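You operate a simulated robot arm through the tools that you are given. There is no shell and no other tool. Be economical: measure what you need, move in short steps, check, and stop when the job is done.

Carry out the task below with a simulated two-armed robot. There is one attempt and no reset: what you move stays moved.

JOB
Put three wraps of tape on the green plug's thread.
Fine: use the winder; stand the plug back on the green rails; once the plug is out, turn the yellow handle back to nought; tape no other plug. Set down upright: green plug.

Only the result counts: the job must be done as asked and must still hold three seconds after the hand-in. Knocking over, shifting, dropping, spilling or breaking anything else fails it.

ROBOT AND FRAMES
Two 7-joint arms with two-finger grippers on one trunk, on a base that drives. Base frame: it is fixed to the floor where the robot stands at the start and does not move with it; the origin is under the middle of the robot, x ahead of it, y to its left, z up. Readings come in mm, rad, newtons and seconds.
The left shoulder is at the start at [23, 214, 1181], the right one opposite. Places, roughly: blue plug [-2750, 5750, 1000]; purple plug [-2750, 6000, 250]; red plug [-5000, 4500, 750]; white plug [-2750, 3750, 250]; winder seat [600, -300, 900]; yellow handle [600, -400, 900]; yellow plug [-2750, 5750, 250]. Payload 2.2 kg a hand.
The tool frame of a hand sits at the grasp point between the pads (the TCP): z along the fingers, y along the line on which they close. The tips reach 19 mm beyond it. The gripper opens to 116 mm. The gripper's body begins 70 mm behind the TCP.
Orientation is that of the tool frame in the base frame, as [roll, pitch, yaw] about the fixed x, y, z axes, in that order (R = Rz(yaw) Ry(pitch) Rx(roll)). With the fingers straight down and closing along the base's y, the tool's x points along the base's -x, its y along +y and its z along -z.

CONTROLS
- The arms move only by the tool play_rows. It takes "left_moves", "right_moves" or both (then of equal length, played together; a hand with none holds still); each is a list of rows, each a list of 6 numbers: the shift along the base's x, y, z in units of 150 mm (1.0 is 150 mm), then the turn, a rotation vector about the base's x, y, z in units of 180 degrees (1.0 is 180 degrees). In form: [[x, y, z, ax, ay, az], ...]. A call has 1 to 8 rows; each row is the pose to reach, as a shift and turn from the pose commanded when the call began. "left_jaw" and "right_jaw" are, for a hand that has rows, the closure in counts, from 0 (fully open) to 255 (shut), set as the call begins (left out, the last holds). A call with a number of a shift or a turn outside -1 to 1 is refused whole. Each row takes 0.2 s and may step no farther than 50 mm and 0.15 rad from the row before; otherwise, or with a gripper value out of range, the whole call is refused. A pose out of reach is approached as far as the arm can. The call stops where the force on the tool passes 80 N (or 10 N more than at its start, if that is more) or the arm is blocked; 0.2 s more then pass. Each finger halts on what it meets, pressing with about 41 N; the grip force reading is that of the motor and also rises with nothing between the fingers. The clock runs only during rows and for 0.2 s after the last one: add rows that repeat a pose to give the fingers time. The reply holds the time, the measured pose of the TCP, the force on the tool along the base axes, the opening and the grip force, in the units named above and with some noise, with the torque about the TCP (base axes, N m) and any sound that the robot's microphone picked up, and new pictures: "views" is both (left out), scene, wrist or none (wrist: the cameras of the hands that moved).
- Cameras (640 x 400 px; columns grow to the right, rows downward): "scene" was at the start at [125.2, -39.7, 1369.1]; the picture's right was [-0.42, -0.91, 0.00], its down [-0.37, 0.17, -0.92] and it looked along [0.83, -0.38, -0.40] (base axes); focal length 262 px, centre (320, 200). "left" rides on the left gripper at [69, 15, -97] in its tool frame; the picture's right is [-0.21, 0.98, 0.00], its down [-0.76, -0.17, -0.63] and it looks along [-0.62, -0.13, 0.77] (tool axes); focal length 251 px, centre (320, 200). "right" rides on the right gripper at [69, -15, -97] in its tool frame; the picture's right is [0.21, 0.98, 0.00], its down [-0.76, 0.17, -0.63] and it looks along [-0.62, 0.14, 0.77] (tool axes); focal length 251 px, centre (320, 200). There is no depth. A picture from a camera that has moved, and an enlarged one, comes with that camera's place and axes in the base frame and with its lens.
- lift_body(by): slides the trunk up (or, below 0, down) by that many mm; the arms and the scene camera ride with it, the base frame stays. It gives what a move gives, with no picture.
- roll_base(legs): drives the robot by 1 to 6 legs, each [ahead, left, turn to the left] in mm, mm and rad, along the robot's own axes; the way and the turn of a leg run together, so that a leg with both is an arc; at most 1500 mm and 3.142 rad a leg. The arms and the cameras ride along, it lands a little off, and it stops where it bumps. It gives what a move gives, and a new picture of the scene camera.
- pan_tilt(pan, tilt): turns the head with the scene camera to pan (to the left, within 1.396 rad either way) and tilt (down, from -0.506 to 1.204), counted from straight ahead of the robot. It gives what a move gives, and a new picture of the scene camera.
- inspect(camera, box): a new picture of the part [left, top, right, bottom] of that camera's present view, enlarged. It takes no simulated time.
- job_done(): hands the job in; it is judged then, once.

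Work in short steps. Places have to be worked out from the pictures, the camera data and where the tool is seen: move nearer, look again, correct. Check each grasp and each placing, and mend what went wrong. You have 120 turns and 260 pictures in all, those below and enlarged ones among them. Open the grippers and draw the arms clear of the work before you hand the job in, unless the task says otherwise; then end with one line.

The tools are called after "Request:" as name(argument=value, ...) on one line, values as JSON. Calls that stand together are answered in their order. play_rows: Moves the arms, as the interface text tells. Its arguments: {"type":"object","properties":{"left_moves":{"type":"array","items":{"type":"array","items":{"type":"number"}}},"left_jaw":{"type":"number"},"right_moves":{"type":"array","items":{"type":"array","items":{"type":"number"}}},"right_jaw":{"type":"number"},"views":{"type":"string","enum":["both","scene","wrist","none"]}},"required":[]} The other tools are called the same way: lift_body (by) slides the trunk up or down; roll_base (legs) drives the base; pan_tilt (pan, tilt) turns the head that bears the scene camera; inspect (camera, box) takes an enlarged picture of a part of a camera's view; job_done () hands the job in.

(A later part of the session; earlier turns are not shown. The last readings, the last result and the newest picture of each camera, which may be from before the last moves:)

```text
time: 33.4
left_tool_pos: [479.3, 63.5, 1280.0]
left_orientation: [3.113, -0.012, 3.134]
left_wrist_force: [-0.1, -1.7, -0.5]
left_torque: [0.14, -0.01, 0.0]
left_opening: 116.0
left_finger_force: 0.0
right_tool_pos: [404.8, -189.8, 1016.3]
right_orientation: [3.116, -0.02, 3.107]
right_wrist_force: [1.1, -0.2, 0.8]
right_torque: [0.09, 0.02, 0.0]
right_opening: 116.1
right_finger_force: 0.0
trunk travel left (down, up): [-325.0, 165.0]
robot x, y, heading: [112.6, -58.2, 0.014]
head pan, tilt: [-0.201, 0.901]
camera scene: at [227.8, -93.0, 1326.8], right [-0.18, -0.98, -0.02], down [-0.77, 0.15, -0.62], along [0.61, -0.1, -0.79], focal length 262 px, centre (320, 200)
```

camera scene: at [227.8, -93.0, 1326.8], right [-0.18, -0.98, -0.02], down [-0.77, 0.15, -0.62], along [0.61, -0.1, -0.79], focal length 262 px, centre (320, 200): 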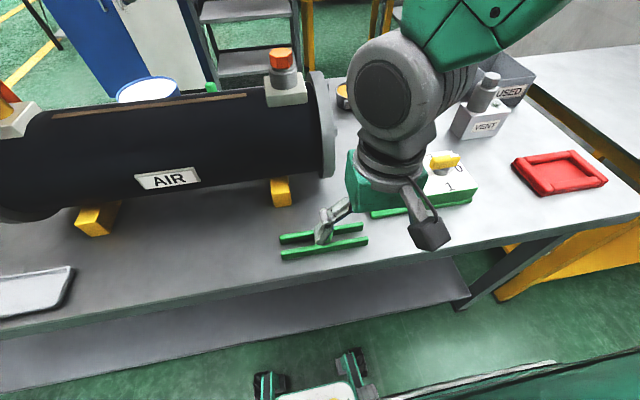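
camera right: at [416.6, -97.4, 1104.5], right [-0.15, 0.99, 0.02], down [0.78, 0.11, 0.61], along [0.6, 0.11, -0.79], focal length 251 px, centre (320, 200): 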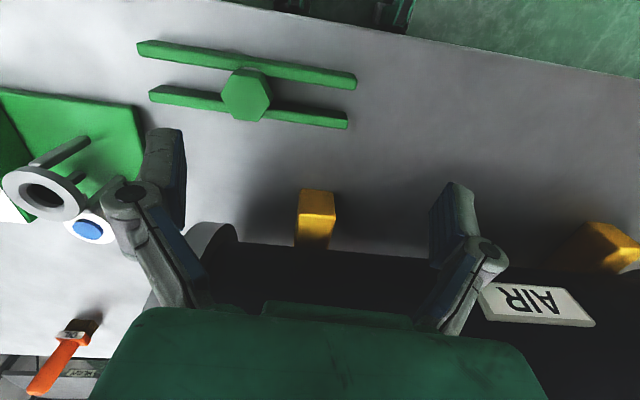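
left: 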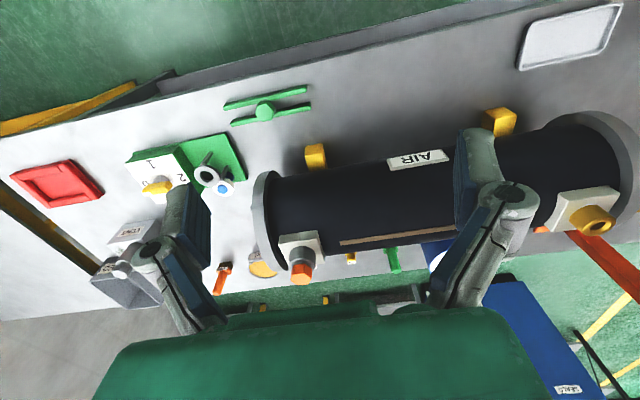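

I hold still for a couple of seconds to see whether the lean settles.

Request:
play_rows(left_moves=[[0, 0, 0, 0, 0, 0], [0, 0, 0, 0, 0, 0], [0, 0, 0, 0, 0, 0], [0, 0, 0, 0, 0, 0], [0, 0, 0, 0, 0, 0], [0, 0, 0, 0, 0, 0], [0, 0, 0, 0, 0, 0], [0, 0, 0, 0, 0, 0]], views="none")

Request:
play_rows(left_moves=[[0, 0, 0, 0, 0, 0], [0, 0, 0, 0, 0, 0], [0, 0, 0, 0, 0, 0], [0, 0, 0, 0, 0, 0], [0, 0, 0, 0, 0, 0], [0, 0, 0, 0, 0, 0], [0, 0, 0, 0, 0, 0], [0, 0, 0, 0, 0, 0]], views="none")

```text
time: 35.4
left_tool_pos: [478.9, 80.4, 1273.6]
left_orientation: [3.127, -0.024, 3.132]
left_wrist_force: [0.0, -0.4, 0.0]
left_torque: [-0.02, 0.01, -0.01]
left_opening: 116.1
left_finger_force: 0.1
right_tool_pos: [402.9, -178.1, 1018.5]
right_orientation: [3.128, -0.021, 3.105]
right_wrist_force: [-0.1, -0.2, -0.7]
right_torque: [0.04, -0.06, -0.03]
right_opening: 115.8
right_finger_force: 0.0
trunk travel left (down, up): [-325.0, 165.0]
robot x, y, heading: [114.9, -61.4, 0.014]
head pan, tilt: [-0.201, 0.901]
stopped in row 8 (left hand): the arm was blocked; the commanded pose is now the measured one
```

```text
time: 37.2
left_tool_pos: [477.6, 89.7, 1272.9]
left_orientation: [3.134, -0.028, 3.132]
left_wrist_force: [0.1, 0.3, 0.0]
left_torque: [0.0, 0.01, 0.02]
left_opening: 115.8
left_finger_force: 0.2
right_tool_pos: [402.8, -169.8, 1020.0]
right_orientation: [3.136, -0.018, 3.106]
right_wrist_force: [-1.2, -0.2, 0.0]
right_torque: [0.02, -0.01, -0.03]
right_opening: 116.1
right_finger_force: 0.1
trunk travel left (down, up): [-325.0, 165.0]
robot x, y, heading: [110.3, -60.4, 0.018]
head pan, tilt: [-0.201, 0.901]
```

It settles given time. Now try reaching over the plug from this base position, with slow steps.

Request:
play_rows(right_moves=[[0.1, 0.05, 0, 0, -0.002, 0.003], [0.2, 0.1, 0, 0, -0.004, 0.006], [0.3, 0.14, 0, 0, -0.006, 0.01], [0.4, 0.18, 0, 0, -0.006, 0.01], [0.5, 0.21, 0, 0, -0.006, 0.01], [0.52, 0.21, 0, 0, -0.006, 0.01], [0.52, 0.21, 0, 0, -0.006, 0.01]], views="wrist")

```text
time: 39.0
left_tool_pos: [476.6, 102.5, 1268.3]
left_orientation: [-3.135, -0.035, 3.128]
left_wrist_force: [-0.2, 1.8, 0.2]
left_torque: [-0.13, 0.0, 0.01]
left_opening: 116.2
left_finger_force: 0.0
right_tool_pos: [480.2, -130.3, 1022.1]
right_orientation: [-3.136, 0.0, 3.13]
right_wrist_force: [-0.1, 1.7, -0.5]
right_torque: [-0.07, -0.01, 0.01]
right_opening: 115.7
right_finger_force: 0.0
trunk travel left (down, up): [-325.0, 165.0]
robot x, y, heading: [111.1, -63.2, 0.012]
head pan, tilt: [-0.201, 0.901]
stopped in row 7 (right hand): the arm was blocked; the commanded pose is now the measured one
camera right: at [411.0, -144.6, 1119.6], right [-0.2, 0.98, 0.0], down [0.76, 0.16, 0.63], along [0.62, 0.12, -0.78], focal length 251 px, centre (320, 200)
```

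right: 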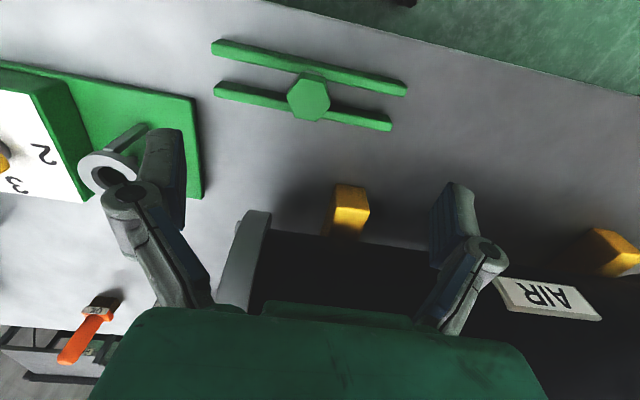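

Good: hand at (480,-130,1022) with straight orientation. I inspect the plug here for heights.

Request:
inspect(camera="right", box=[200, 20, 420, 150])

Request:
inspect(camera="scene", box=[240, 180, 420, 290])

```text
2.91 times, centred on (310, 85) of right
camera zoom: at [411.0, -144.6, 1119.6], right [-0.2, 0.98, 0.0], down [0.76, 0.16, 0.63], along [0.62, 0.12, -0.78], focal length 731 px, centre (349, 534)
```

zoom: 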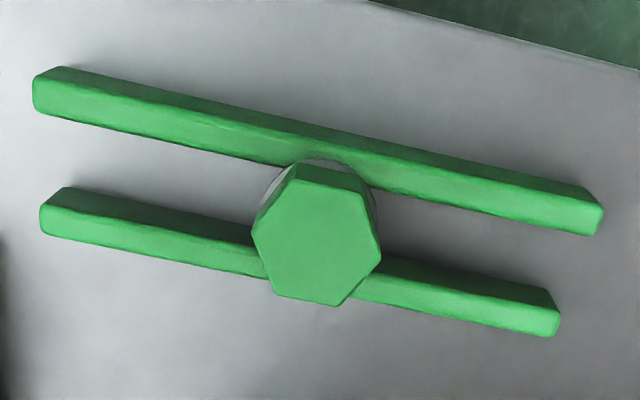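

```text
3.56 times, centred on (330, 235) of scene
camera zoom: at [229.0, -75.7, 1327.6], right [-0.16, -0.99, 0.0], down [-0.77, 0.13, -0.62], along [0.62, -0.1, -0.78], focal length 930 px, centre (284, 76)
```

zoom: 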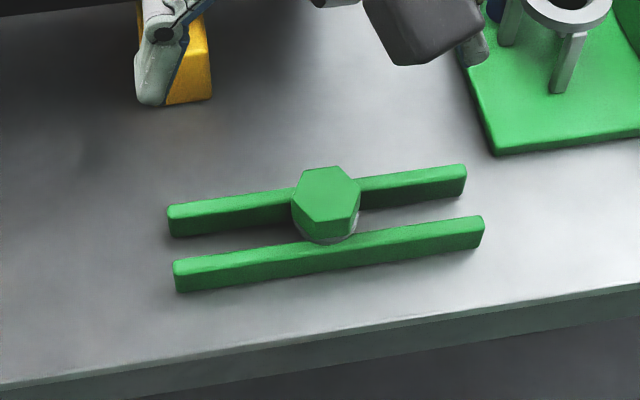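

Head top ≈ z 893, rails top ≈ 875, hex corners point along y. I rotate the gripper +30° to align with hex flats, half-close, and descend to z≈960 above the plug.

Request:
play_rows(right_moves=[[0.0, -0.01, -0.08, 0, 0, 0.04], [0.0, -0.02, -0.16, 0, 0, 0.08], [0, -0.04, -0.24, 0, 0, 0.12], [0, -0.05, -0.32, 0, 0, 0.16], [0.0, -0.05, -0.4, 0, 0, 0.1667], [0.0, -0.05, -0.4, 0, 0, 0.1667]], right_jaw=123, views="both")

```text
time: 40.6
left_tool_pos: [474.0, 47.7, 1274.1]
left_orientation: [3.108, -0.029, 3.124]
left_wrist_force: [0.6, 0.1, -0.3]
left_torque: [0.07, 0.02, -0.01]
left_opening: 115.8
left_finger_force: 0.0
right_tool_pos: [477.2, -179.9, 961.0]
right_orientation: [3.117, 0.01, -2.634]
right_wrist_force: [-1.1, -0.4, -0.8]
right_torque: [0.03, 0.01, 0.01]
right_opening: 60.0
right_finger_force: 0.1
trunk travel left (down, up): [-325.0, 165.0]
robot x, y, heading: [115.7, -73.2, 0.012]
head pan, tilt: [-0.201, 0.901]
stopped in row 6 (right hand): the arm was blocked; the commanded pose is now the measured one
camera scene: at [228.8, -114.1, 1326.6], right [-0.19, -0.98, -0.02], down [-0.77, 0.16, -0.62], along [0.61, -0.1, -0.79], focal length 262 px, centre (320, 200)
camera right: at [424.3, -230.0, 1057.5], right [-0.66, 0.75, 0.02], down [0.58, 0.5, 0.64], along [0.47, 0.44, -0.76], focal length 251 px, centre (320, 200)
```

scene: 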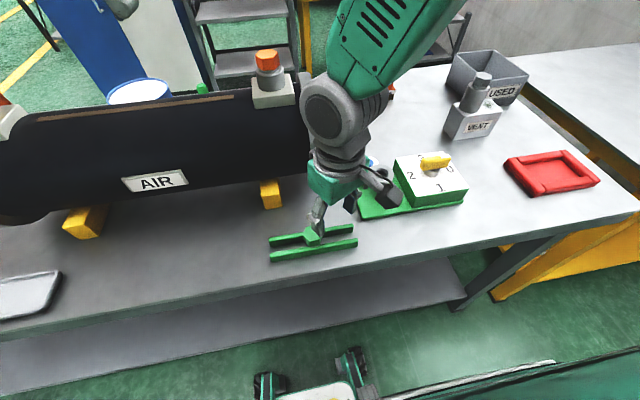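
right: 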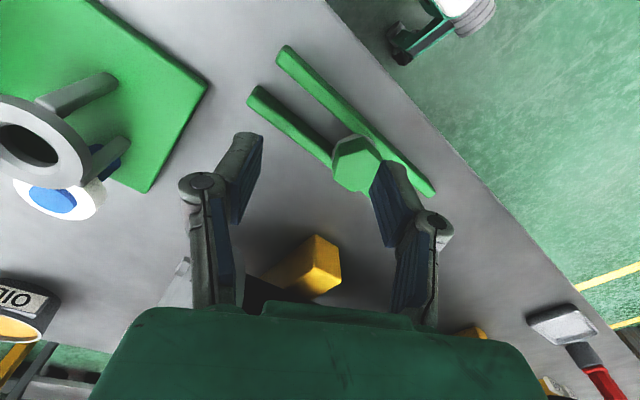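

The body swayed again by ~35 mm. Let me look at the base in the wrist view for what it may be standing on or touching.

Request:
inspect(camera="right", box=[340, 0, 560, 120])

Request:
inspect(camera="scene", box=[220, 320, 600, 400])

Request:
inspect(camera="left", box=[0, 0, 640, 400])

```text
2.91 times, centred on (450, 60) of right
camera zoom: at [424.3, -230.0, 1057.5], right [-0.66, 0.75, 0.02], down [0.58, 0.5, 0.64], along [0.47, 0.44, -0.76], focal length 731 px, centre (-58, 607)
```

zoom: 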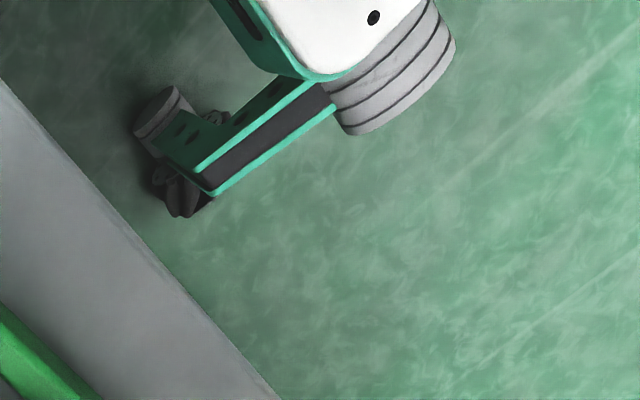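

```text
1.68 times, centred on (410, 360) of scene
camera zoom: at [228.8, -114.1, 1326.6], right [-0.19, -0.98, -0.02], down [-0.77, 0.16, -0.62], along [0.61, -0.1, -0.79], focal length 441 px, centre (168, -70)
```

zoom: 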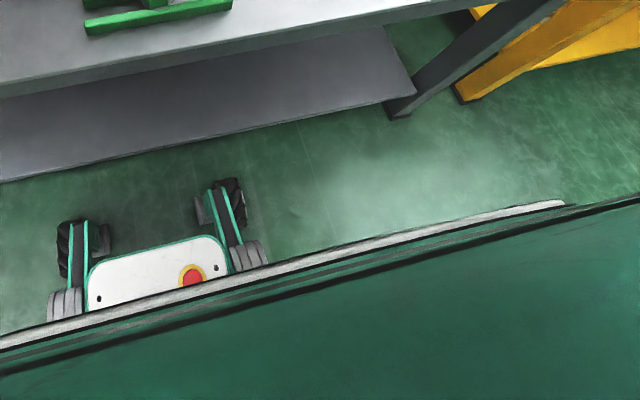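

```text
1.00 times, centred on (320, 200) of left (not enlarged: the box is as wide or as high as the picture)
camera zoom: at [407.8, 62.0, 1372.6], right [0.23, 0.97, 0.02], down [0.77, -0.2, 0.6], along [0.59, -0.12, -0.8], focal length 251 px, centre (320, 200)
```

zoom: 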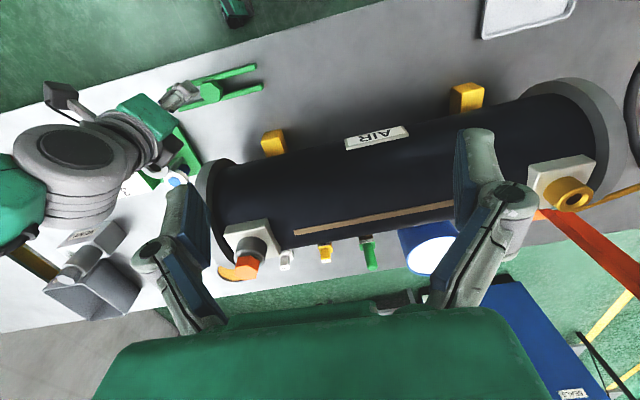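

Hypothesis: the wheels are steered sideways after lateral legs, leaving the base soft in y. I end with a pure forward leg to realign the wheels, then hold and read.

Request:
roll_base(legs=[[35, 0, 0]])

Request:
play_rows(left_moves=[[0, 0, 0, 0, 0, 0], [0, 0, 0, 0, 0, 0], [0, 0, 0, 0, 0, 0], [0, 0, 0, 0, 0, 0]], views="none")

Request:
play_rows(left_moves=[[0, 0, 0, 0, 0, 0], [0, 0, 0, 0, 0, 0], [0, 0, 0, 0, 0, 0], [0, 0, 0, 0, 0, 0]], views="none")

```text
time: 41.5
left_tool_pos: [505.0, 44.8, 1276.0]
left_orientation: [3.108, -0.025, 3.121]
left_wrist_force: [-0.9, -0.6, -0.5]
left_torque: [0.04, -0.01, 0.0]
left_opening: 116.1
left_finger_force: 0.0
right_tool_pos: [507.4, -182.6, 960.8]
right_orientation: [3.119, 0.016, -2.634]
right_wrist_force: [-0.6, -1.0, 0.0]
right_torque: [0.02, 0.0, 0.0]
right_opening: 59.8
right_finger_force: 0.0
trunk travel left (down, up): [-325.0, 165.0]
robot x, y, heading: [149.2, -75.7, 0.015]
head pan, tilt: [-0.201, 0.901]
camera scene: at [258.6, -115.1, 1327.1], right [-0.19, -0.98, -0.02], down [-0.77, 0.16, -0.62], along [0.61, -0.1, -0.79], focal length 262 px, centre (320, 200)
```

scene: 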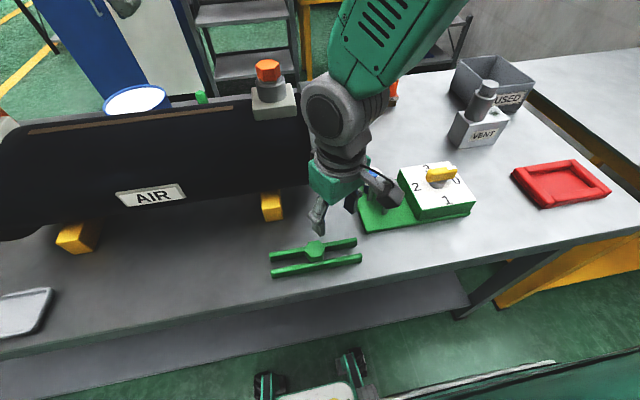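

```text
time: 42.5
left_tool_pos: [507.2, 76.9, 1268.3]
left_orientation: [3.134, -0.039, 3.123]
left_wrist_force: [-0.6, 0.2, 0.1]
left_torque: [-0.01, -0.01, -0.04]
left_opening: 116.2
left_finger_force: 0.0
right_tool_pos: [509.0, -158.6, 964.6]
right_orientation: [3.139, 0.003, -2.632]
right_wrist_force: [-0.3, 0.0, 0.1]
right_torque: [0.0, -0.03, 0.02]
right_opening: 60.1
right_finger_force: 0.0
trunk travel left (down, up): [-325.0, 165.0]
robot x, y, heading: [148.0, -75.0, 0.014]
head pan, tilt: [-0.201, 0.901]
```

```text
time: 43.7
left_tool_pos: [504.6, 93.7, 1267.5]
left_orientation: [-3.138, -0.037, 3.123]
left_wrist_force: [0.4, 0.9, 0.3]
left_torque: [-0.06, -0.03, 0.05]
left_opening: 115.9
left_finger_force: 0.1
right_tool_pos: [508.2, -144.5, 964.8]
right_orientation: [-3.132, 0.001, -2.629]
right_wrist_force: [-1.2, -0.2, -0.1]
right_torque: [0.01, -0.01, -0.01]
right_opening: 60.3
right_finger_force: 0.1
trunk travel left (down, up): [-325.0, 165.0]
robot x, y, heading: [149.5, -69.0, 0.009]
head pan, tilt: [-0.201, 0.901]
stopped in row 4 (left hand): the arm was blocked; the commanded pose is now the measured one
```

Still relaxing back; I hold a bit more.

Request:
play_rows(left_moves=[[0, 0, 0, 0, 0, 0], [0, 0, 0, 0, 0, 0], [0, 0, 0, 0, 0, 0], [0, 0, 0, 0, 0, 0], [0, 0, 0, 0, 0, 0], [0, 0, 0, 0, 0, 0], [0, 0, 0, 0, 0, 0], [0, 0, 0, 0, 0, 0]], views="none")

Request:
play_rows(left_moves=[[0, 0, 0, 0, 0, 0], [0, 0, 0, 0, 0, 0], [0, 0, 0, 0, 0, 0], [0, 0, 0, 0, 0, 0], [0, 0, 0, 0, 0, 0], [0, 0, 0, 0, 0, 0], [0, 0, 0, 0, 0, 0], [0, 0, 0, 0, 0, 0]], views="none")

```text
time: 45.5
left_tool_pos: [504.9, 88.7, 1267.3]
left_orientation: [-3.14, -0.034, 3.126]
left_wrist_force: [-0.2, -0.2, 0.4]
left_torque: [-0.01, -0.06, 0.03]
left_opening: 116.0
left_finger_force: 0.0
right_tool_pos: [508.8, -148.3, 965.0]
right_orientation: [-3.135, 0.001, -2.631]
right_wrist_force: [0.0, 0.4, 0.9]
right_torque: [0.02, -0.04, 0.04]
right_opening: 60.2
right_finger_force: 0.0
trunk travel left (down, up): [-325.0, 165.0]
robot x, y, heading: [146.8, -70.4, 0.015]
head pan, tilt: [-0.201, 0.901]
```

```text
time: 47.3
left_tool_pos: [504.6, 83.0, 1268.0]
left_orientation: [3.138, -0.035, 3.124]
left_wrist_force: [-0.4, -0.4, -0.9]
left_torque: [0.02, -0.04, -0.02]
left_opening: 116.0
left_finger_force: 0.0
right_tool_pos: [508.1, -151.0, 965.2]
right_orientation: [-3.141, 0.001, -2.63]
right_wrist_force: [-0.1, -0.4, 0.3]
right_torque: [-0.02, 0.03, 0.01]
right_opening: 60.1
right_finger_force: 0.1
trunk travel left (down, up): [-325.0, 165.0]
robot x, y, heading: [145.8, -69.8, 0.015]
head pan, tilt: [-0.201, 0.901]
```

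Settled. Now a gentle correction to bring the hand over the plug, slow steps, and check for sway.

Request:
play_rows(right_moves=[[-0.04, 0.02, 0, 0, 0, 0], [-0.08, 0.04, 0, 0, 0, 0], [-0.12, 0.06, 0, 0, 0, 0], [-0.16, 0.08, 0, 0, 0, 0], [-0.18, 0.09, 0, 0, 0, 0], [-0.18, 0.09, 0, 0, 0, 0]], views="wrist")

```text
time: 48.7
left_tool_pos: [505.0, 87.0, 1265.4]
left_orientation: [3.14, -0.041, 3.122]
left_wrist_force: [-0.3, 0.0, 0.0]
left_torque: [-0.04, 0.01, -0.01]
left_opening: 116.0
left_finger_force: 0.2
right_tool_pos: [482.1, -135.3, 964.9]
right_orientation: [-3.14, 0.002, -2.631]
right_wrist_force: [-0.1, 1.1, -0.2]
right_torque: [-0.05, -0.02, 0.01]
right_opening: 60.1
right_finger_force: 0.0
trunk travel left (down, up): [-325.0, 165.0]
robot x, y, heading: [147.5, -68.5, 0.011]
head pan, tilt: [-0.201, 0.901]
camera right: at [428.2, -183.0, 1062.8], right [-0.67, 0.75, 0.0], down [0.58, 0.52, 0.63], along [0.47, 0.42, -0.77], focal length 251 px, centre (320, 200)
```

right: 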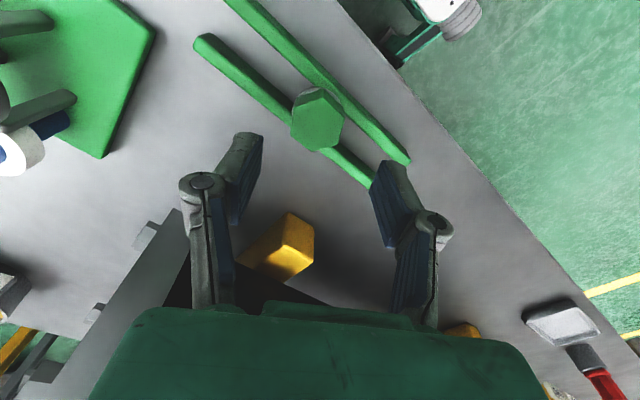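

Stable now. Plug ≈(479,-140); correct slightly and descend to z≈922.

Request:
play_rows(right_moves=[[-0.01, -0.015, -0.07, 0, 0, 0], [-0.02, -0.03, -0.14, 0, 0, 0], [-0.02, -0.03, -0.21, 0, 0, 0], [-0.02, -0.03, -0.28, 0, 0, 0], [-0.02, -0.03, -0.28, 0, 0, 0]], views="both")

```text
time: 49.9
left_tool_pos: [505.0, 87.6, 1268.1]
left_orientation: [3.141, -0.037, 3.123]
left_wrist_force: [-0.8, 0.2, -0.3]
left_torque: [-0.03, 0.01, -0.01]
left_opening: 115.9
left_finger_force: 0.1
right_tool_pos: [481.0, -139.7, 927.6]
right_orientation: [-3.141, 0.012, -2.634]
right_wrist_force: [1.1, -0.3, -0.8]
right_torque: [-0.03, 0.02, 0.0]
right_opening: 60.1
right_finger_force: 0.0
trunk travel left (down, up): [-325.0, 165.0]
robot x, y, heading: [145.0, -72.5, 0.015]
head pan, tilt: [-0.201, 0.901]
camera scene: at [262.5, -70.9, 1327.2], right [-0.18, -0.98, 0.01], down [-0.77, 0.14, -0.62], along [0.61, -0.12, -0.79], focal length 262 px, centre (320, 200)
camera right: at [426.8, -186.9, 1024.2], right [-0.66, 0.75, 0.0], down [0.57, 0.51, 0.64], along [0.48, 0.42, -0.77], focal length 251 px, centre (320, 200)
```

scene: 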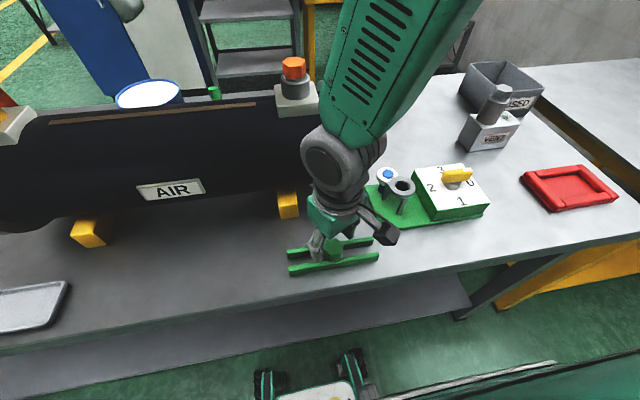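
right: 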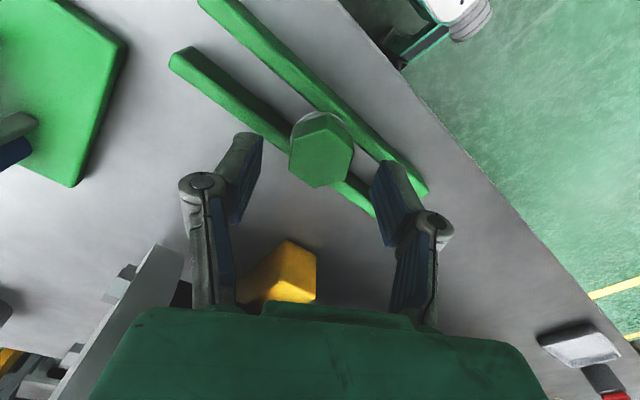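

Alignment looks right (plug at expected pixel for z≈893). Descend to z≈904 and look.

Request:
play_rows(right_moves=[[0, 0, -0.05, 0, 0, 0], [0, 0, -0.1, 0, 0, 0], [0, 0, -0.15, 0, 0.002, 0], [0, 0, -0.15, 0, 0.004, 0]], views="both")

Request:
inspect(camera="scene", box=[270, 190, 410, 290])

```text
time: 50.9
left_tool_pos: [505.2, 77.3, 1267.6]
left_orientation: [3.135, -0.035, 3.126]
left_wrist_force: [0.8, 0.9, -0.8]
left_torque: [0.01, -0.01, 0.03]
left_opening: 116.1
left_finger_force: 0.1
right_tool_pos: [487.4, -143.1, 914.5]
right_orientation: [3.115, 0.027, -2.648]
right_wrist_force: [-0.6, -0.6, -0.2]
right_torque: [0.01, 0.01, 0.02]
right_opening: 60.1
right_finger_force: 0.1
trunk travel left (down, up): [-325.0, 165.0]
robot x, y, heading: [148.7, -69.9, 0.012]
head pan, tilt: [-0.201, 0.901]
camera scene: at [263.1, -81.4, 1327.2], right [-0.19, -0.98, 0.0], down [-0.77, 0.14, -0.62], along [0.61, -0.12, -0.79], focal length 262 px, centre (320, 200)
camera right: at [433.3, -194.1, 1009.2], right [-0.65, 0.76, 0.02], down [0.58, 0.48, 0.66], along [0.49, 0.44, -0.75], focal length 251 px, centre (320, 200)
```

scene: 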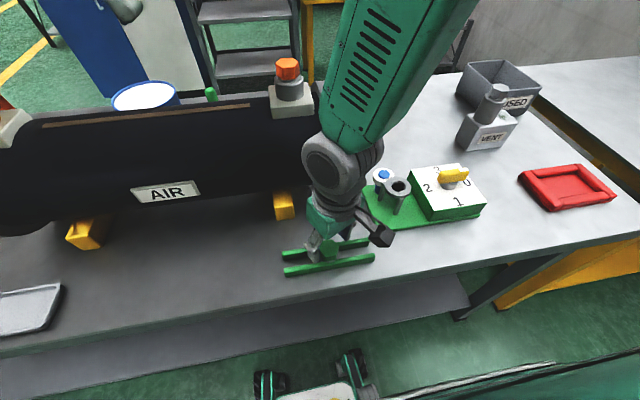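
right: 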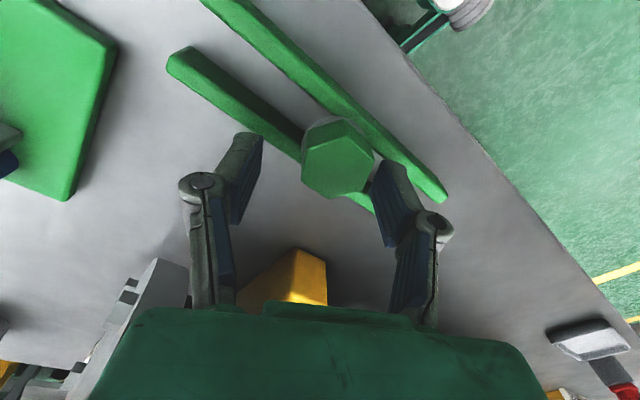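

```text
4.00 times, centred on (340, 240) of scene
camera zoom: at [263.1, -81.4, 1327.2], right [-0.19, -0.98, 0.0], down [-0.77, 0.14, -0.62], along [0.61, -0.12, -0.79], focal length 1047 px, centre (240, 40)
```

zoom: 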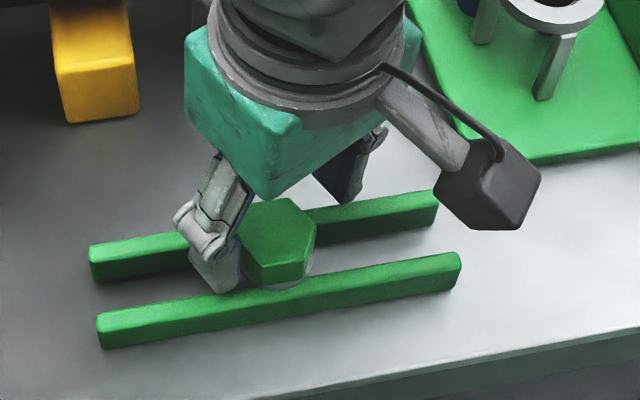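

The pose degraded slightly (x +6, tilt). I'll hold to see whether it converges before deciding to back the base.

Request:
play_rows(right_moves=[[0, 0, 0.0, 0, 0, 0], [0, 0, 0, 0, 0, 0], [0, 0, 0, 0, 0.0, 0], [0, 0, 0, 0, 0, 0]], views="none")

```text
time: 51.9
left_tool_pos: [506.3, 73.8, 1268.1]
left_orientation: [3.134, -0.038, 3.124]
left_wrist_force: [0.4, 0.0, 0.3]
left_torque: [0.0, 0.03, 0.0]
left_opening: 116.0
left_finger_force: 0.1
right_tool_pos: [485.9, -149.7, 909.8]
right_orientation: [3.105, 0.019, -2.659]
right_wrist_force: [-0.3, 0.2, -0.1]
right_torque: [0.01, 0.03, 0.0]
right_opening: 60.4
right_finger_force: 0.0
trunk travel left (down, up): [-325.0, 165.0]
robot x, y, heading: [145.7, -73.5, 0.015]
head pan, tilt: [-0.201, 0.901]
```

It doesn't converge, so the arm is at a limit here. Raise 60 mm and back the base by 60 mm (pure x).

Request:
play_rows(right_moves=[[0, 0, 0.12, 0, 0, 0], [0, 0, 0.24, 0, 0, 0], [0, 0, 0.36, 0, 0.0, 0], [0, 0, 0.48, 0, 0, 0], [0, 0, 0.48, 0, 0, 0]], views="none")

Request:
roll_base(legs=[[-60, 0, 0]])

Request:
play_rows(right_moves=[[0.08, 0, 0, 0, 0, 0], [0.16, 0, 0, 0, 0, 0], [0.24, 0, 0, 0, 0.0, 0], [0.32, 0, 0, 0, 0, 0], [0.37, 0, 0, 0, 0, 0], [0.37, 0, 0, 0, 0, 0], [0.37, 0, 0, 0, 0, 0]], views="none")

```text
time: 53.1
left_tool_pos: [505.0, 79.7, 1267.0]
left_orientation: [3.135, -0.041, 3.124]
left_wrist_force: [0.0, 0.1, 0.7]
left_torque: [0.02, 0.02, 0.02]
left_opening: 115.9
left_finger_force: 0.1
right_tool_pos: [477.5, -147.5, 972.3]
right_orientation: [3.137, -0.007, -2.629]
right_wrist_force: [0.1, 0.1, 0.7]
right_torque: [0.02, 0.03, -0.01]
right_opening: 60.4
right_finger_force: 0.1
trunk travel left (down, up): [-325.0, 165.0]
robot x, y, heading: [144.3, -70.8, 0.01]
head pan, tilt: [-0.201, 0.901]
```

```text
time: 54.0
left_tool_pos: [449.2, 80.7, 1265.9]
left_orientation: [3.136, -0.045, 3.125]
left_wrist_force: [-0.2, -0.1, -1.3]
left_torque: [-0.03, 0.03, 0.01]
left_opening: 115.7
left_finger_force: 0.2
right_tool_pos: [419.4, -146.8, 971.6]
right_orientation: [3.135, -0.009, -2.631]
right_wrist_force: [0.9, 0.4, 0.7]
right_torque: [0.0, 0.03, -0.01]
right_opening: 60.0
right_finger_force: 0.1
trunk travel left (down, up): [-325.0, 165.0]
robot x, y, heading: [87.0, -71.6, 0.01]
head pan, tilt: [-0.201, 0.901]
camera scene: at [206.8, -83.5, 1326.9], right [-0.19, -0.98, 0.0], down [-0.77, 0.15, -0.62], along [0.61, -0.12, -0.79], focal length 262 px, centre (320, 200)
```

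scene: 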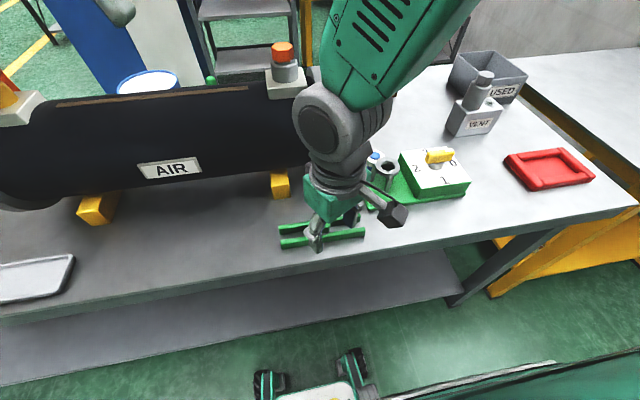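

```text
time: 55.6
left_tool_pos: [443.4, 80.1, 1264.0]
left_orientation: [3.134, -0.049, 3.124]
left_wrist_force: [0.0, -0.3, 0.0]
left_torque: [-0.02, 0.01, -0.02]
left_opening: 116.2
left_finger_force: 0.1
right_tool_pos: [472.0, -147.8, 972.6]
right_orientation: [3.137, -0.005, -2.629]
right_wrist_force: [-0.4, 0.4, 0.1]
right_torque: [-0.03, 0.0, 0.01]
right_opening: 60.0
right_finger_force: 0.0
trunk travel left (down, up): [-325.0, 165.0]
robot x, y, heading: [85.1, -69.1, 0.015]
head pan, tilt: [-0.201, 0.901]
```

Stable. Now descend over the plug to ≈925 with correction.

Request:
play_rows(right_moves=[[0.02, 0.03, -0.08, 0, 0, 0], [0.04, 0.05, -0.16, 0, 0, 0], [0.05, 0.055, -0.24, 0, 0.0, 0], [0.05, 0.055, -0.32, 0, 0, 0], [0.05, 0.055, -0.32, 0, 0, 0]], views="wrist")

```text
time: 56.9
left_tool_pos: [443.5, 81.8, 1264.8]
left_orientation: [3.137, -0.048, 3.123]
left_wrist_force: [-0.1, 0.2, -0.1]
left_torque: [0.02, -0.01, 0.01]
left_opening: 116.2
left_finger_force: 0.0
right_tool_pos: [479.9, -138.5, 926.9]
right_orientation: [3.134, -0.002, -2.633]
right_wrist_force: [0.2, -0.2, 0.4]
right_torque: [-0.03, -0.02, -0.01]
right_opening: 60.0
right_finger_force: 0.0
trunk travel left (down, up): [-325.0, 165.0]
robot x, y, heading: [86.4, -66.7, 0.015]
head pan, tilt: [-0.201, 0.901]
camera right: at [427.1, -186.1, 1024.7], right [-0.66, 0.75, 0.01], down [0.58, 0.51, 0.63], along [0.47, 0.42, -0.78], focal length 251 px, centre (320, 200)
```

right: 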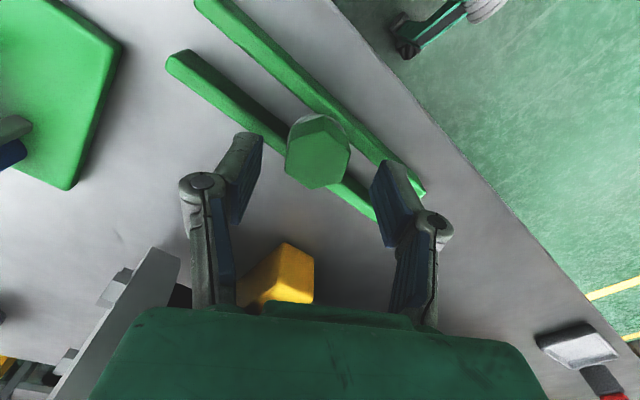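

Well centred. Descend to ≈906 and inspect tip height relative to the rails.

Request:
play_rows(right_moves=[[0, 0, -0.05, 0, 0, 0], [0.0, 0.0, -0.1, 0, 0, 0], [0.0, 0.0, -0.14, 0, 0, 0], [0, 0, -0.14, 0, 0, 0]], views="wrist")

Request:
inspect(camera="scene", box=[270, 180, 400, 260])

```text
time: 57.9
left_tool_pos: [443.5, 81.4, 1264.2]
left_orientation: [3.136, -0.048, 3.125]
left_wrist_force: [-0.7, 0.5, 0.5]
left_torque: [-0.02, 0.01, -0.01]
left_opening: 116.1
left_finger_force: 0.1
right_tool_pos: [482.7, -140.5, 907.7]
right_orientation: [3.123, 0.003, -2.643]
right_wrist_force: [-0.3, 0.1, -0.4]
right_torque: [0.04, 0.02, 0.04]
right_opening: 60.2
right_finger_force: 0.0
trunk travel left (down, up): [-325.0, 165.0]
robot x, y, heading: [88.4, -72.3, 0.014]
head pan, tilt: [-0.201, 0.901]
camera right: at [429.6, -188.0, 1005.4], right [-0.65, 0.76, 0.02], down [0.59, 0.5, 0.64], along [0.47, 0.43, -0.77], focal length 251 px, centre (320, 200)
```

right: 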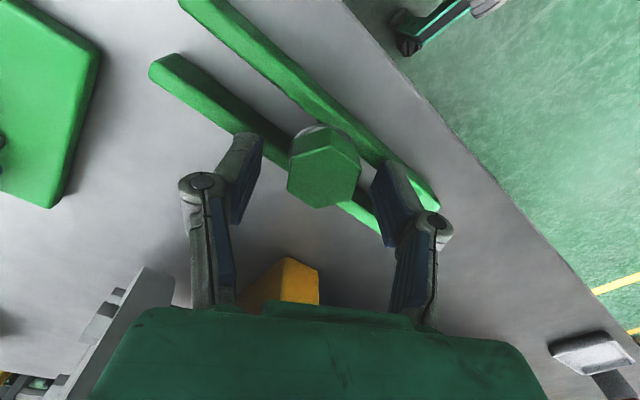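

```text
4.92 times, centred on (335, 220) of scene
camera zoom: at [204.5, -82.9, 1327.2], right [-0.19, -0.98, 0.0], down [-0.77, 0.15, -0.62], along [0.61, -0.12, -0.79], focal length 1288 px, centre (246, 102)
```

zoom: 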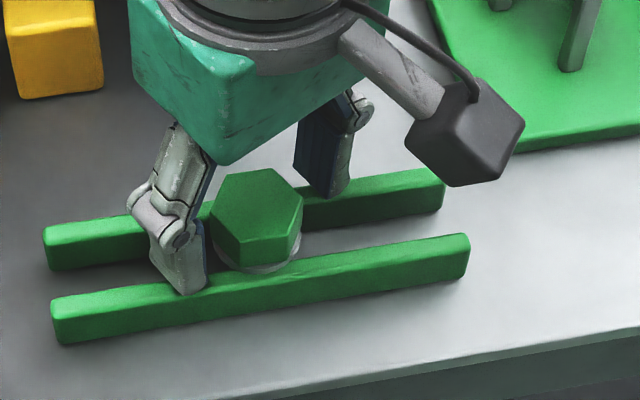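

I zoom the wrist view to judge tip height against the head and rails more exactly.

Request:
inspect(camera="right", box=[220, 100, 440, 240])

```text
2.86 times, centred on (330, 170) of right
camera zoom: at [429.6, -188.0, 1005.4], right [-0.65, 0.76, 0.02], down [0.59, 0.5, 0.64], along [0.47, 0.43, -0.77], focal length 718 px, centre (291, 286)
```

zoom: 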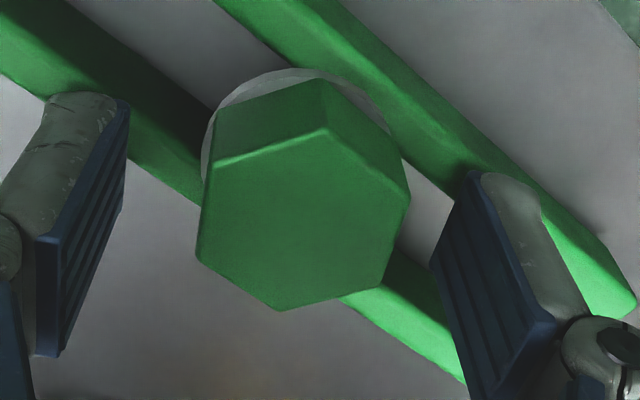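

Head top ≈ 900, height ≈ 18, so rails top ≈ 878. Lower 6 mm with a small lateral correction, then close the gripper.

Request:
play_rows(right_moves=[[-0.004, 0.006, -0.02, 0, 0, 0], [-0.007, 0.012, -0.04, 0, 0, 0], [-0.007, 0.012, -0.04, 0, 0, 0]], views="none")

Request:
play_rows(right_moves=[[0, 0, 0, 0, 0, 0], [0, 0, 0, 0, 0, 0], [0, 0, 0, 0, 0, 0], [0, 0, 0, 0, 0, 0]], right_jaw=255, views="both")

```text
time: 58.6
left_tool_pos: [443.3, 80.1, 1264.4]
left_orientation: [3.138, -0.049, 3.125]
left_wrist_force: [-0.5, 0.2, -0.2]
left_torque: [-0.01, -0.01, 0.0]
left_opening: 115.9
left_finger_force: 0.0
right_tool_pos: [484.1, -136.5, 903.5]
right_orientation: [3.12, 0.009, -2.652]
right_wrist_force: [1.3, 0.1, 9.7]
right_torque: [-0.33, -0.13, 0.02]
right_opening: 62.3
right_finger_force: 0.5
trunk travel left (down, up): [-325.0, 165.0]
robot x, y, heading: [91.2, -70.3, 0.017]
head pan, tilt: [-0.201, 0.901]
```

```text
time: 59.6
left_tool_pos: [443.2, 78.6, 1267.0]
left_orientation: [3.134, -0.042, 3.125]
left_wrist_force: [0.1, 0.0, 0.0]
left_torque: [0.02, -0.01, -0.02]
left_opening: 115.9
left_finger_force: 0.1
right_tool_pos: [485.0, -140.1, 905.8]
right_orientation: [3.12, 0.013, -2.65]
right_wrist_force: [19.4, -14.9, 61.4]
right_torque: [-1.53, -0.84, 0.25]
right_opening: 33.3
right_finger_force: 40.8
trunk travel left (down, up): [-325.0, 165.0]
robot x, y, heading: [88.8, -73.3, 0.01]
head pan, tilt: [-0.201, 0.901]
camera scene: at [201.5, -85.9, 1328.1], right [-0.19, -0.98, 0.0], down [-0.77, 0.15, -0.62], along [0.61, -0.11, -0.78], focal length 262 px, centre (320, 200)
camera right: at [431.4, -188.9, 1001.5], right [-0.65, 0.76, 0.02], down [0.59, 0.49, 0.65], along [0.48, 0.43, -0.76], focal length 251 px, centre (320, 200)
```

scene: 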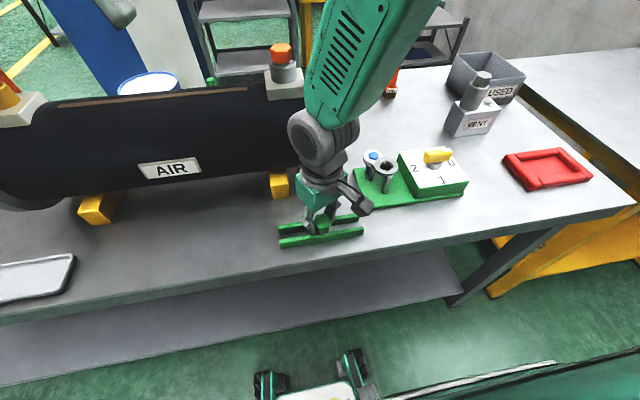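
right: 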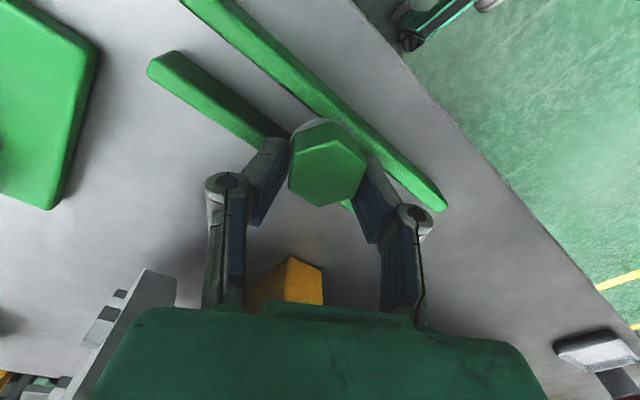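

Gripped at 33 mm opening (tips brushed the rails, so rails top ≈ 885). Lift straight up gently.

Request:
play_rows(right_moves=[[0, 0, 0.03, 0, 0, 0], [0, 0, 0.08, 0, 0, 0], [0, 0, 0.16, 0, 0, 0], [0, 0, 0.26, 0, 0, 0], [0, 0, 0.38, 0, 0, 0], [0, 0, 0.5, 0, 0, 0], [0, 0, 0.5, 0, 0, 0]], views="both")

```text
time: 61.2
left_tool_pos: [444.8, 80.3, 1266.1]
left_orientation: [3.137, -0.048, 3.125]
left_wrist_force: [0.3, 0.3, -0.1]
left_torque: [0.04, 0.02, -0.02]
left_opening: 116.1
left_finger_force: 0.0
right_tool_pos: [477.4, -137.2, 973.4]
right_orientation: [3.139, -0.008, -2.63]
right_wrist_force: [-1.2, -0.4, -0.9]
right_torque: [-0.01, -0.01, 0.01]
right_opening: 33.2
right_finger_force: 41.3
trunk travel left (down, up): [-325.0, 165.0]
robot x, y, heading: [89.5, -73.5, 0.02]
head pan, tilt: [-0.201, 0.901]
camera scene: at [204.7, -83.1, 1327.1], right [-0.19, -0.98, 0.0], down [-0.77, 0.15, -0.62], along [0.61, -0.12, -0.79], focal length 262 px, centre (320, 200)
camera right: at [425.8, -184.5, 1071.2], right [-0.67, 0.75, 0.01], down [0.58, 0.52, 0.63], along [0.47, 0.42, -0.78], focal length 251 px, centre (320, 200)
```

scene: 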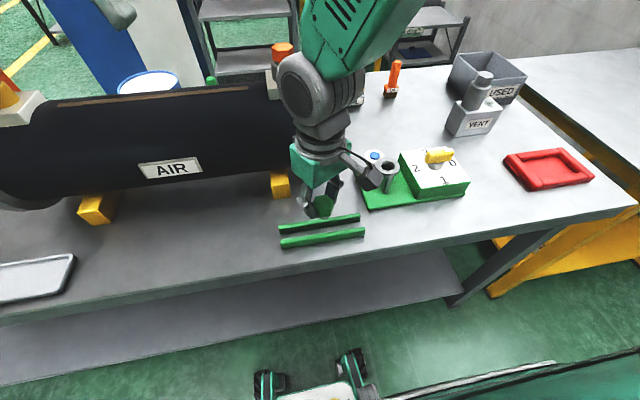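
right: 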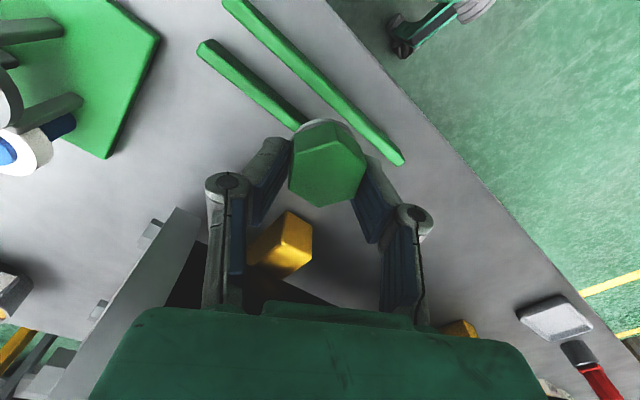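

Plug is held. Raise and move toward the seat, rotating back so the fingers close along y (clear of the tape roll).

Request:
play_rows(right_moves=[[0.05, -0.05, 0.12, 0, 0, -0.03], [0.1, -0.15, 0.22, 0, 0, -0.06], [0.17, -0.3, 0.3, 0, 0, -0.09], [0.25, -0.45, 0.3, 0, 0, -0.12], [0.33, -0.6, 0.3, 0, 0, -0.15], [0.4, -0.75, 0.3, 0, 0, -0.165], [0.4, -0.75, 0.3, 0, 0, -0.165]], views="both")

```text
time: 62.9
left_tool_pos: [444.8, 79.4, 1264.3]
left_orientation: [3.136, -0.05, 3.125]
left_wrist_force: [0.8, -0.5, -0.5]
left_torque: [0.01, 0.0, 0.01]
left_opening: 115.7
left_finger_force: 0.1
right_tool_pos: [538.5, -249.8, 1017.2]
right_orientation: [3.137, -0.005, 3.133]
right_wrist_force: [0.5, -0.5, -1.4]
right_torque: [0.04, -0.01, 0.02]
right_opening: 33.2
right_finger_force: 41.4
trunk travel left (down, up): [-325.0, 165.0]
robot x, y, heading: [89.3, -75.0, 0.016]
head pan, tilt: [-0.201, 0.901]
camera scene: at [204.5, -84.4, 1327.2], right [-0.19, -0.98, 0.0], down [-0.77, 0.15, -0.62], along [0.61, -0.12, -0.79], focal length 262 px, centre (320, 200)
camera right: at [469.7, -265.2, 1116.2], right [-0.21, 0.98, 0.01], down [0.76, 0.16, 0.63], along [0.62, 0.13, -0.78], focal length 251 px, centre (320, 200)
```

scene: 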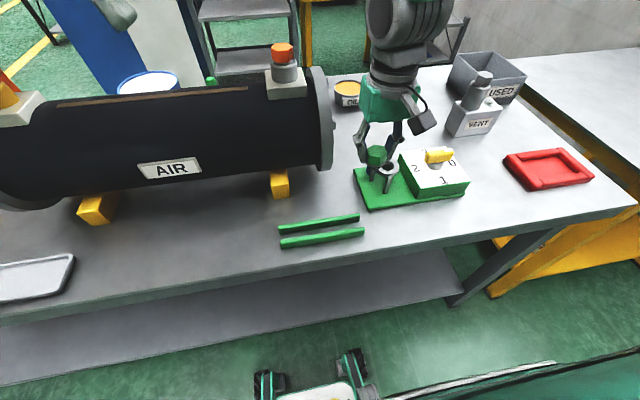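
right: 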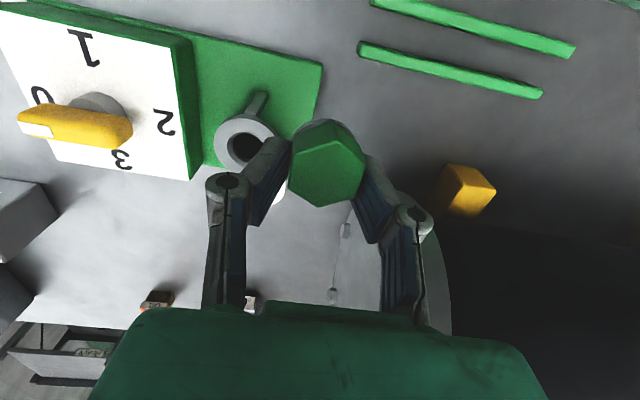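

Inspect the seat from both cameras to refine its position.

Request:
inspect(camera="scene", box=[340, 110, 480, 220])

Request:
inspect(camera="right", box=[180, 60, 380, 220])

```text
3.64 times, centred on (410, 165) of scene
camera zoom: at [204.5, -84.4, 1327.2], right [-0.19, -0.98, 0.0], down [-0.77, 0.15, -0.62], along [0.61, -0.12, -0.79], focal length 952 px, centre (-7, 327)
```

zoom: 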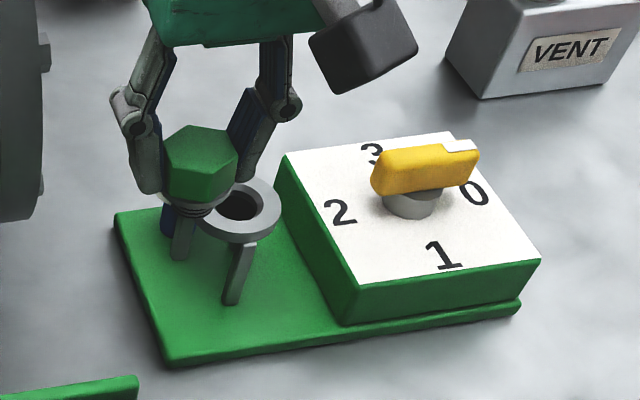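

```text
2.50 times, centred on (280, 140) of right
camera zoom: at [469.7, -265.2, 1116.2], right [-0.21, 0.98, 0.01], down [0.76, 0.16, 0.63], along [0.62, 0.13, -0.78], focal length 629 px, centre (420, 350)
```

zoom: 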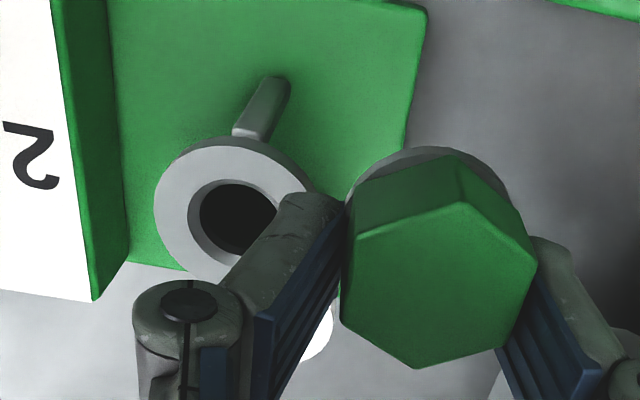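

Seat ring ≈(578,-305,923); handle's white pointer is at 0. Move the plug above the seat.

Request:
play_rows(right_moves=[[0.06, -0.08, 0, 0, 0, 0], [0.12, -0.16, 0, 0, 0, 0], [0.18, -0.24, 0, 0, 0, 0], [0.24, -0.32, 0, 0, 0, 0], [0.29, -0.381, 0, 0, 0, 0], [0.29, -0.381, -0.05, 0, 0, 0], [0.29, -0.381, -0.05, 0, 0, 0]], views="wrist")

Request:
inspect(camera="scene", box=[340, 110, 480, 220])

```text
time: 64.5
left_tool_pos: [443.6, 80.0, 1264.7]
left_orientation: [3.136, -0.048, 3.124]
left_wrist_force: [0.8, -0.4, -0.2]
left_torque: [0.03, 0.02, -0.02]
left_opening: 116.0
left_finger_force: 0.1
right_tool_pos: [581.1, -308.0, 1010.7]
right_orientation: [3.137, -0.005, 3.135]
right_wrist_force: [0.9, 0.5, -1.4]
right_torque: [-0.02, -0.02, -0.03]
right_opening: 33.2
right_finger_force: 40.6
trunk travel left (down, up): [-325.0, 165.0]
robot x, y, heading: [89.5, -66.1, 0.016]
head pan, tilt: [-0.201, 0.901]
camera right: at [512.2, -322.2, 1109.2], right [-0.21, 0.98, 0.01], down [0.76, 0.16, 0.63], along [0.62, 0.14, -0.78], focal length 251 px, centre (320, 200)
```

right: 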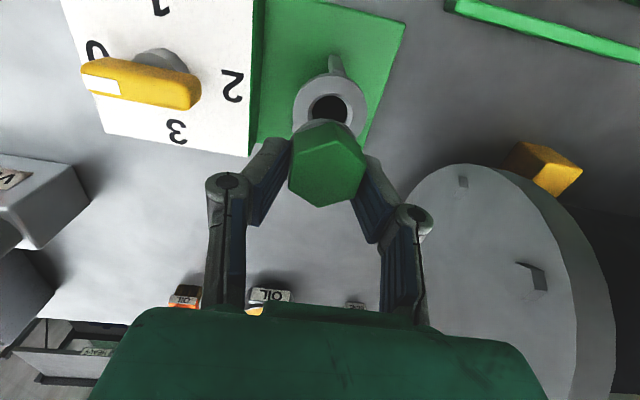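

```text
3.64 times, centred on (410, 165) of scene
camera zoom: at [204.8, -84.5, 1327.1], right [-0.19, -0.98, 0.0], down [-0.77, 0.15, -0.62], along [0.61, -0.12, -0.79], focal length 952 px, centre (-7, 327)
```

zoom: 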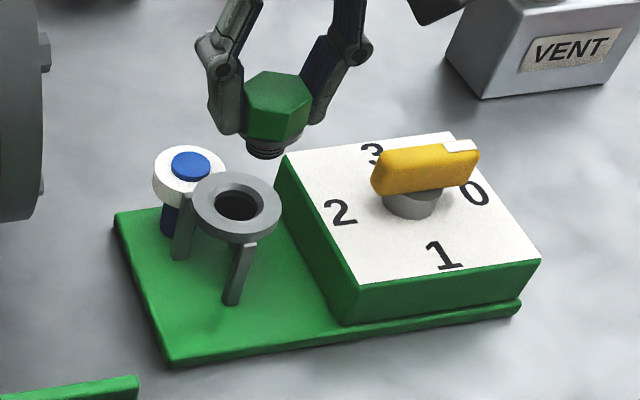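

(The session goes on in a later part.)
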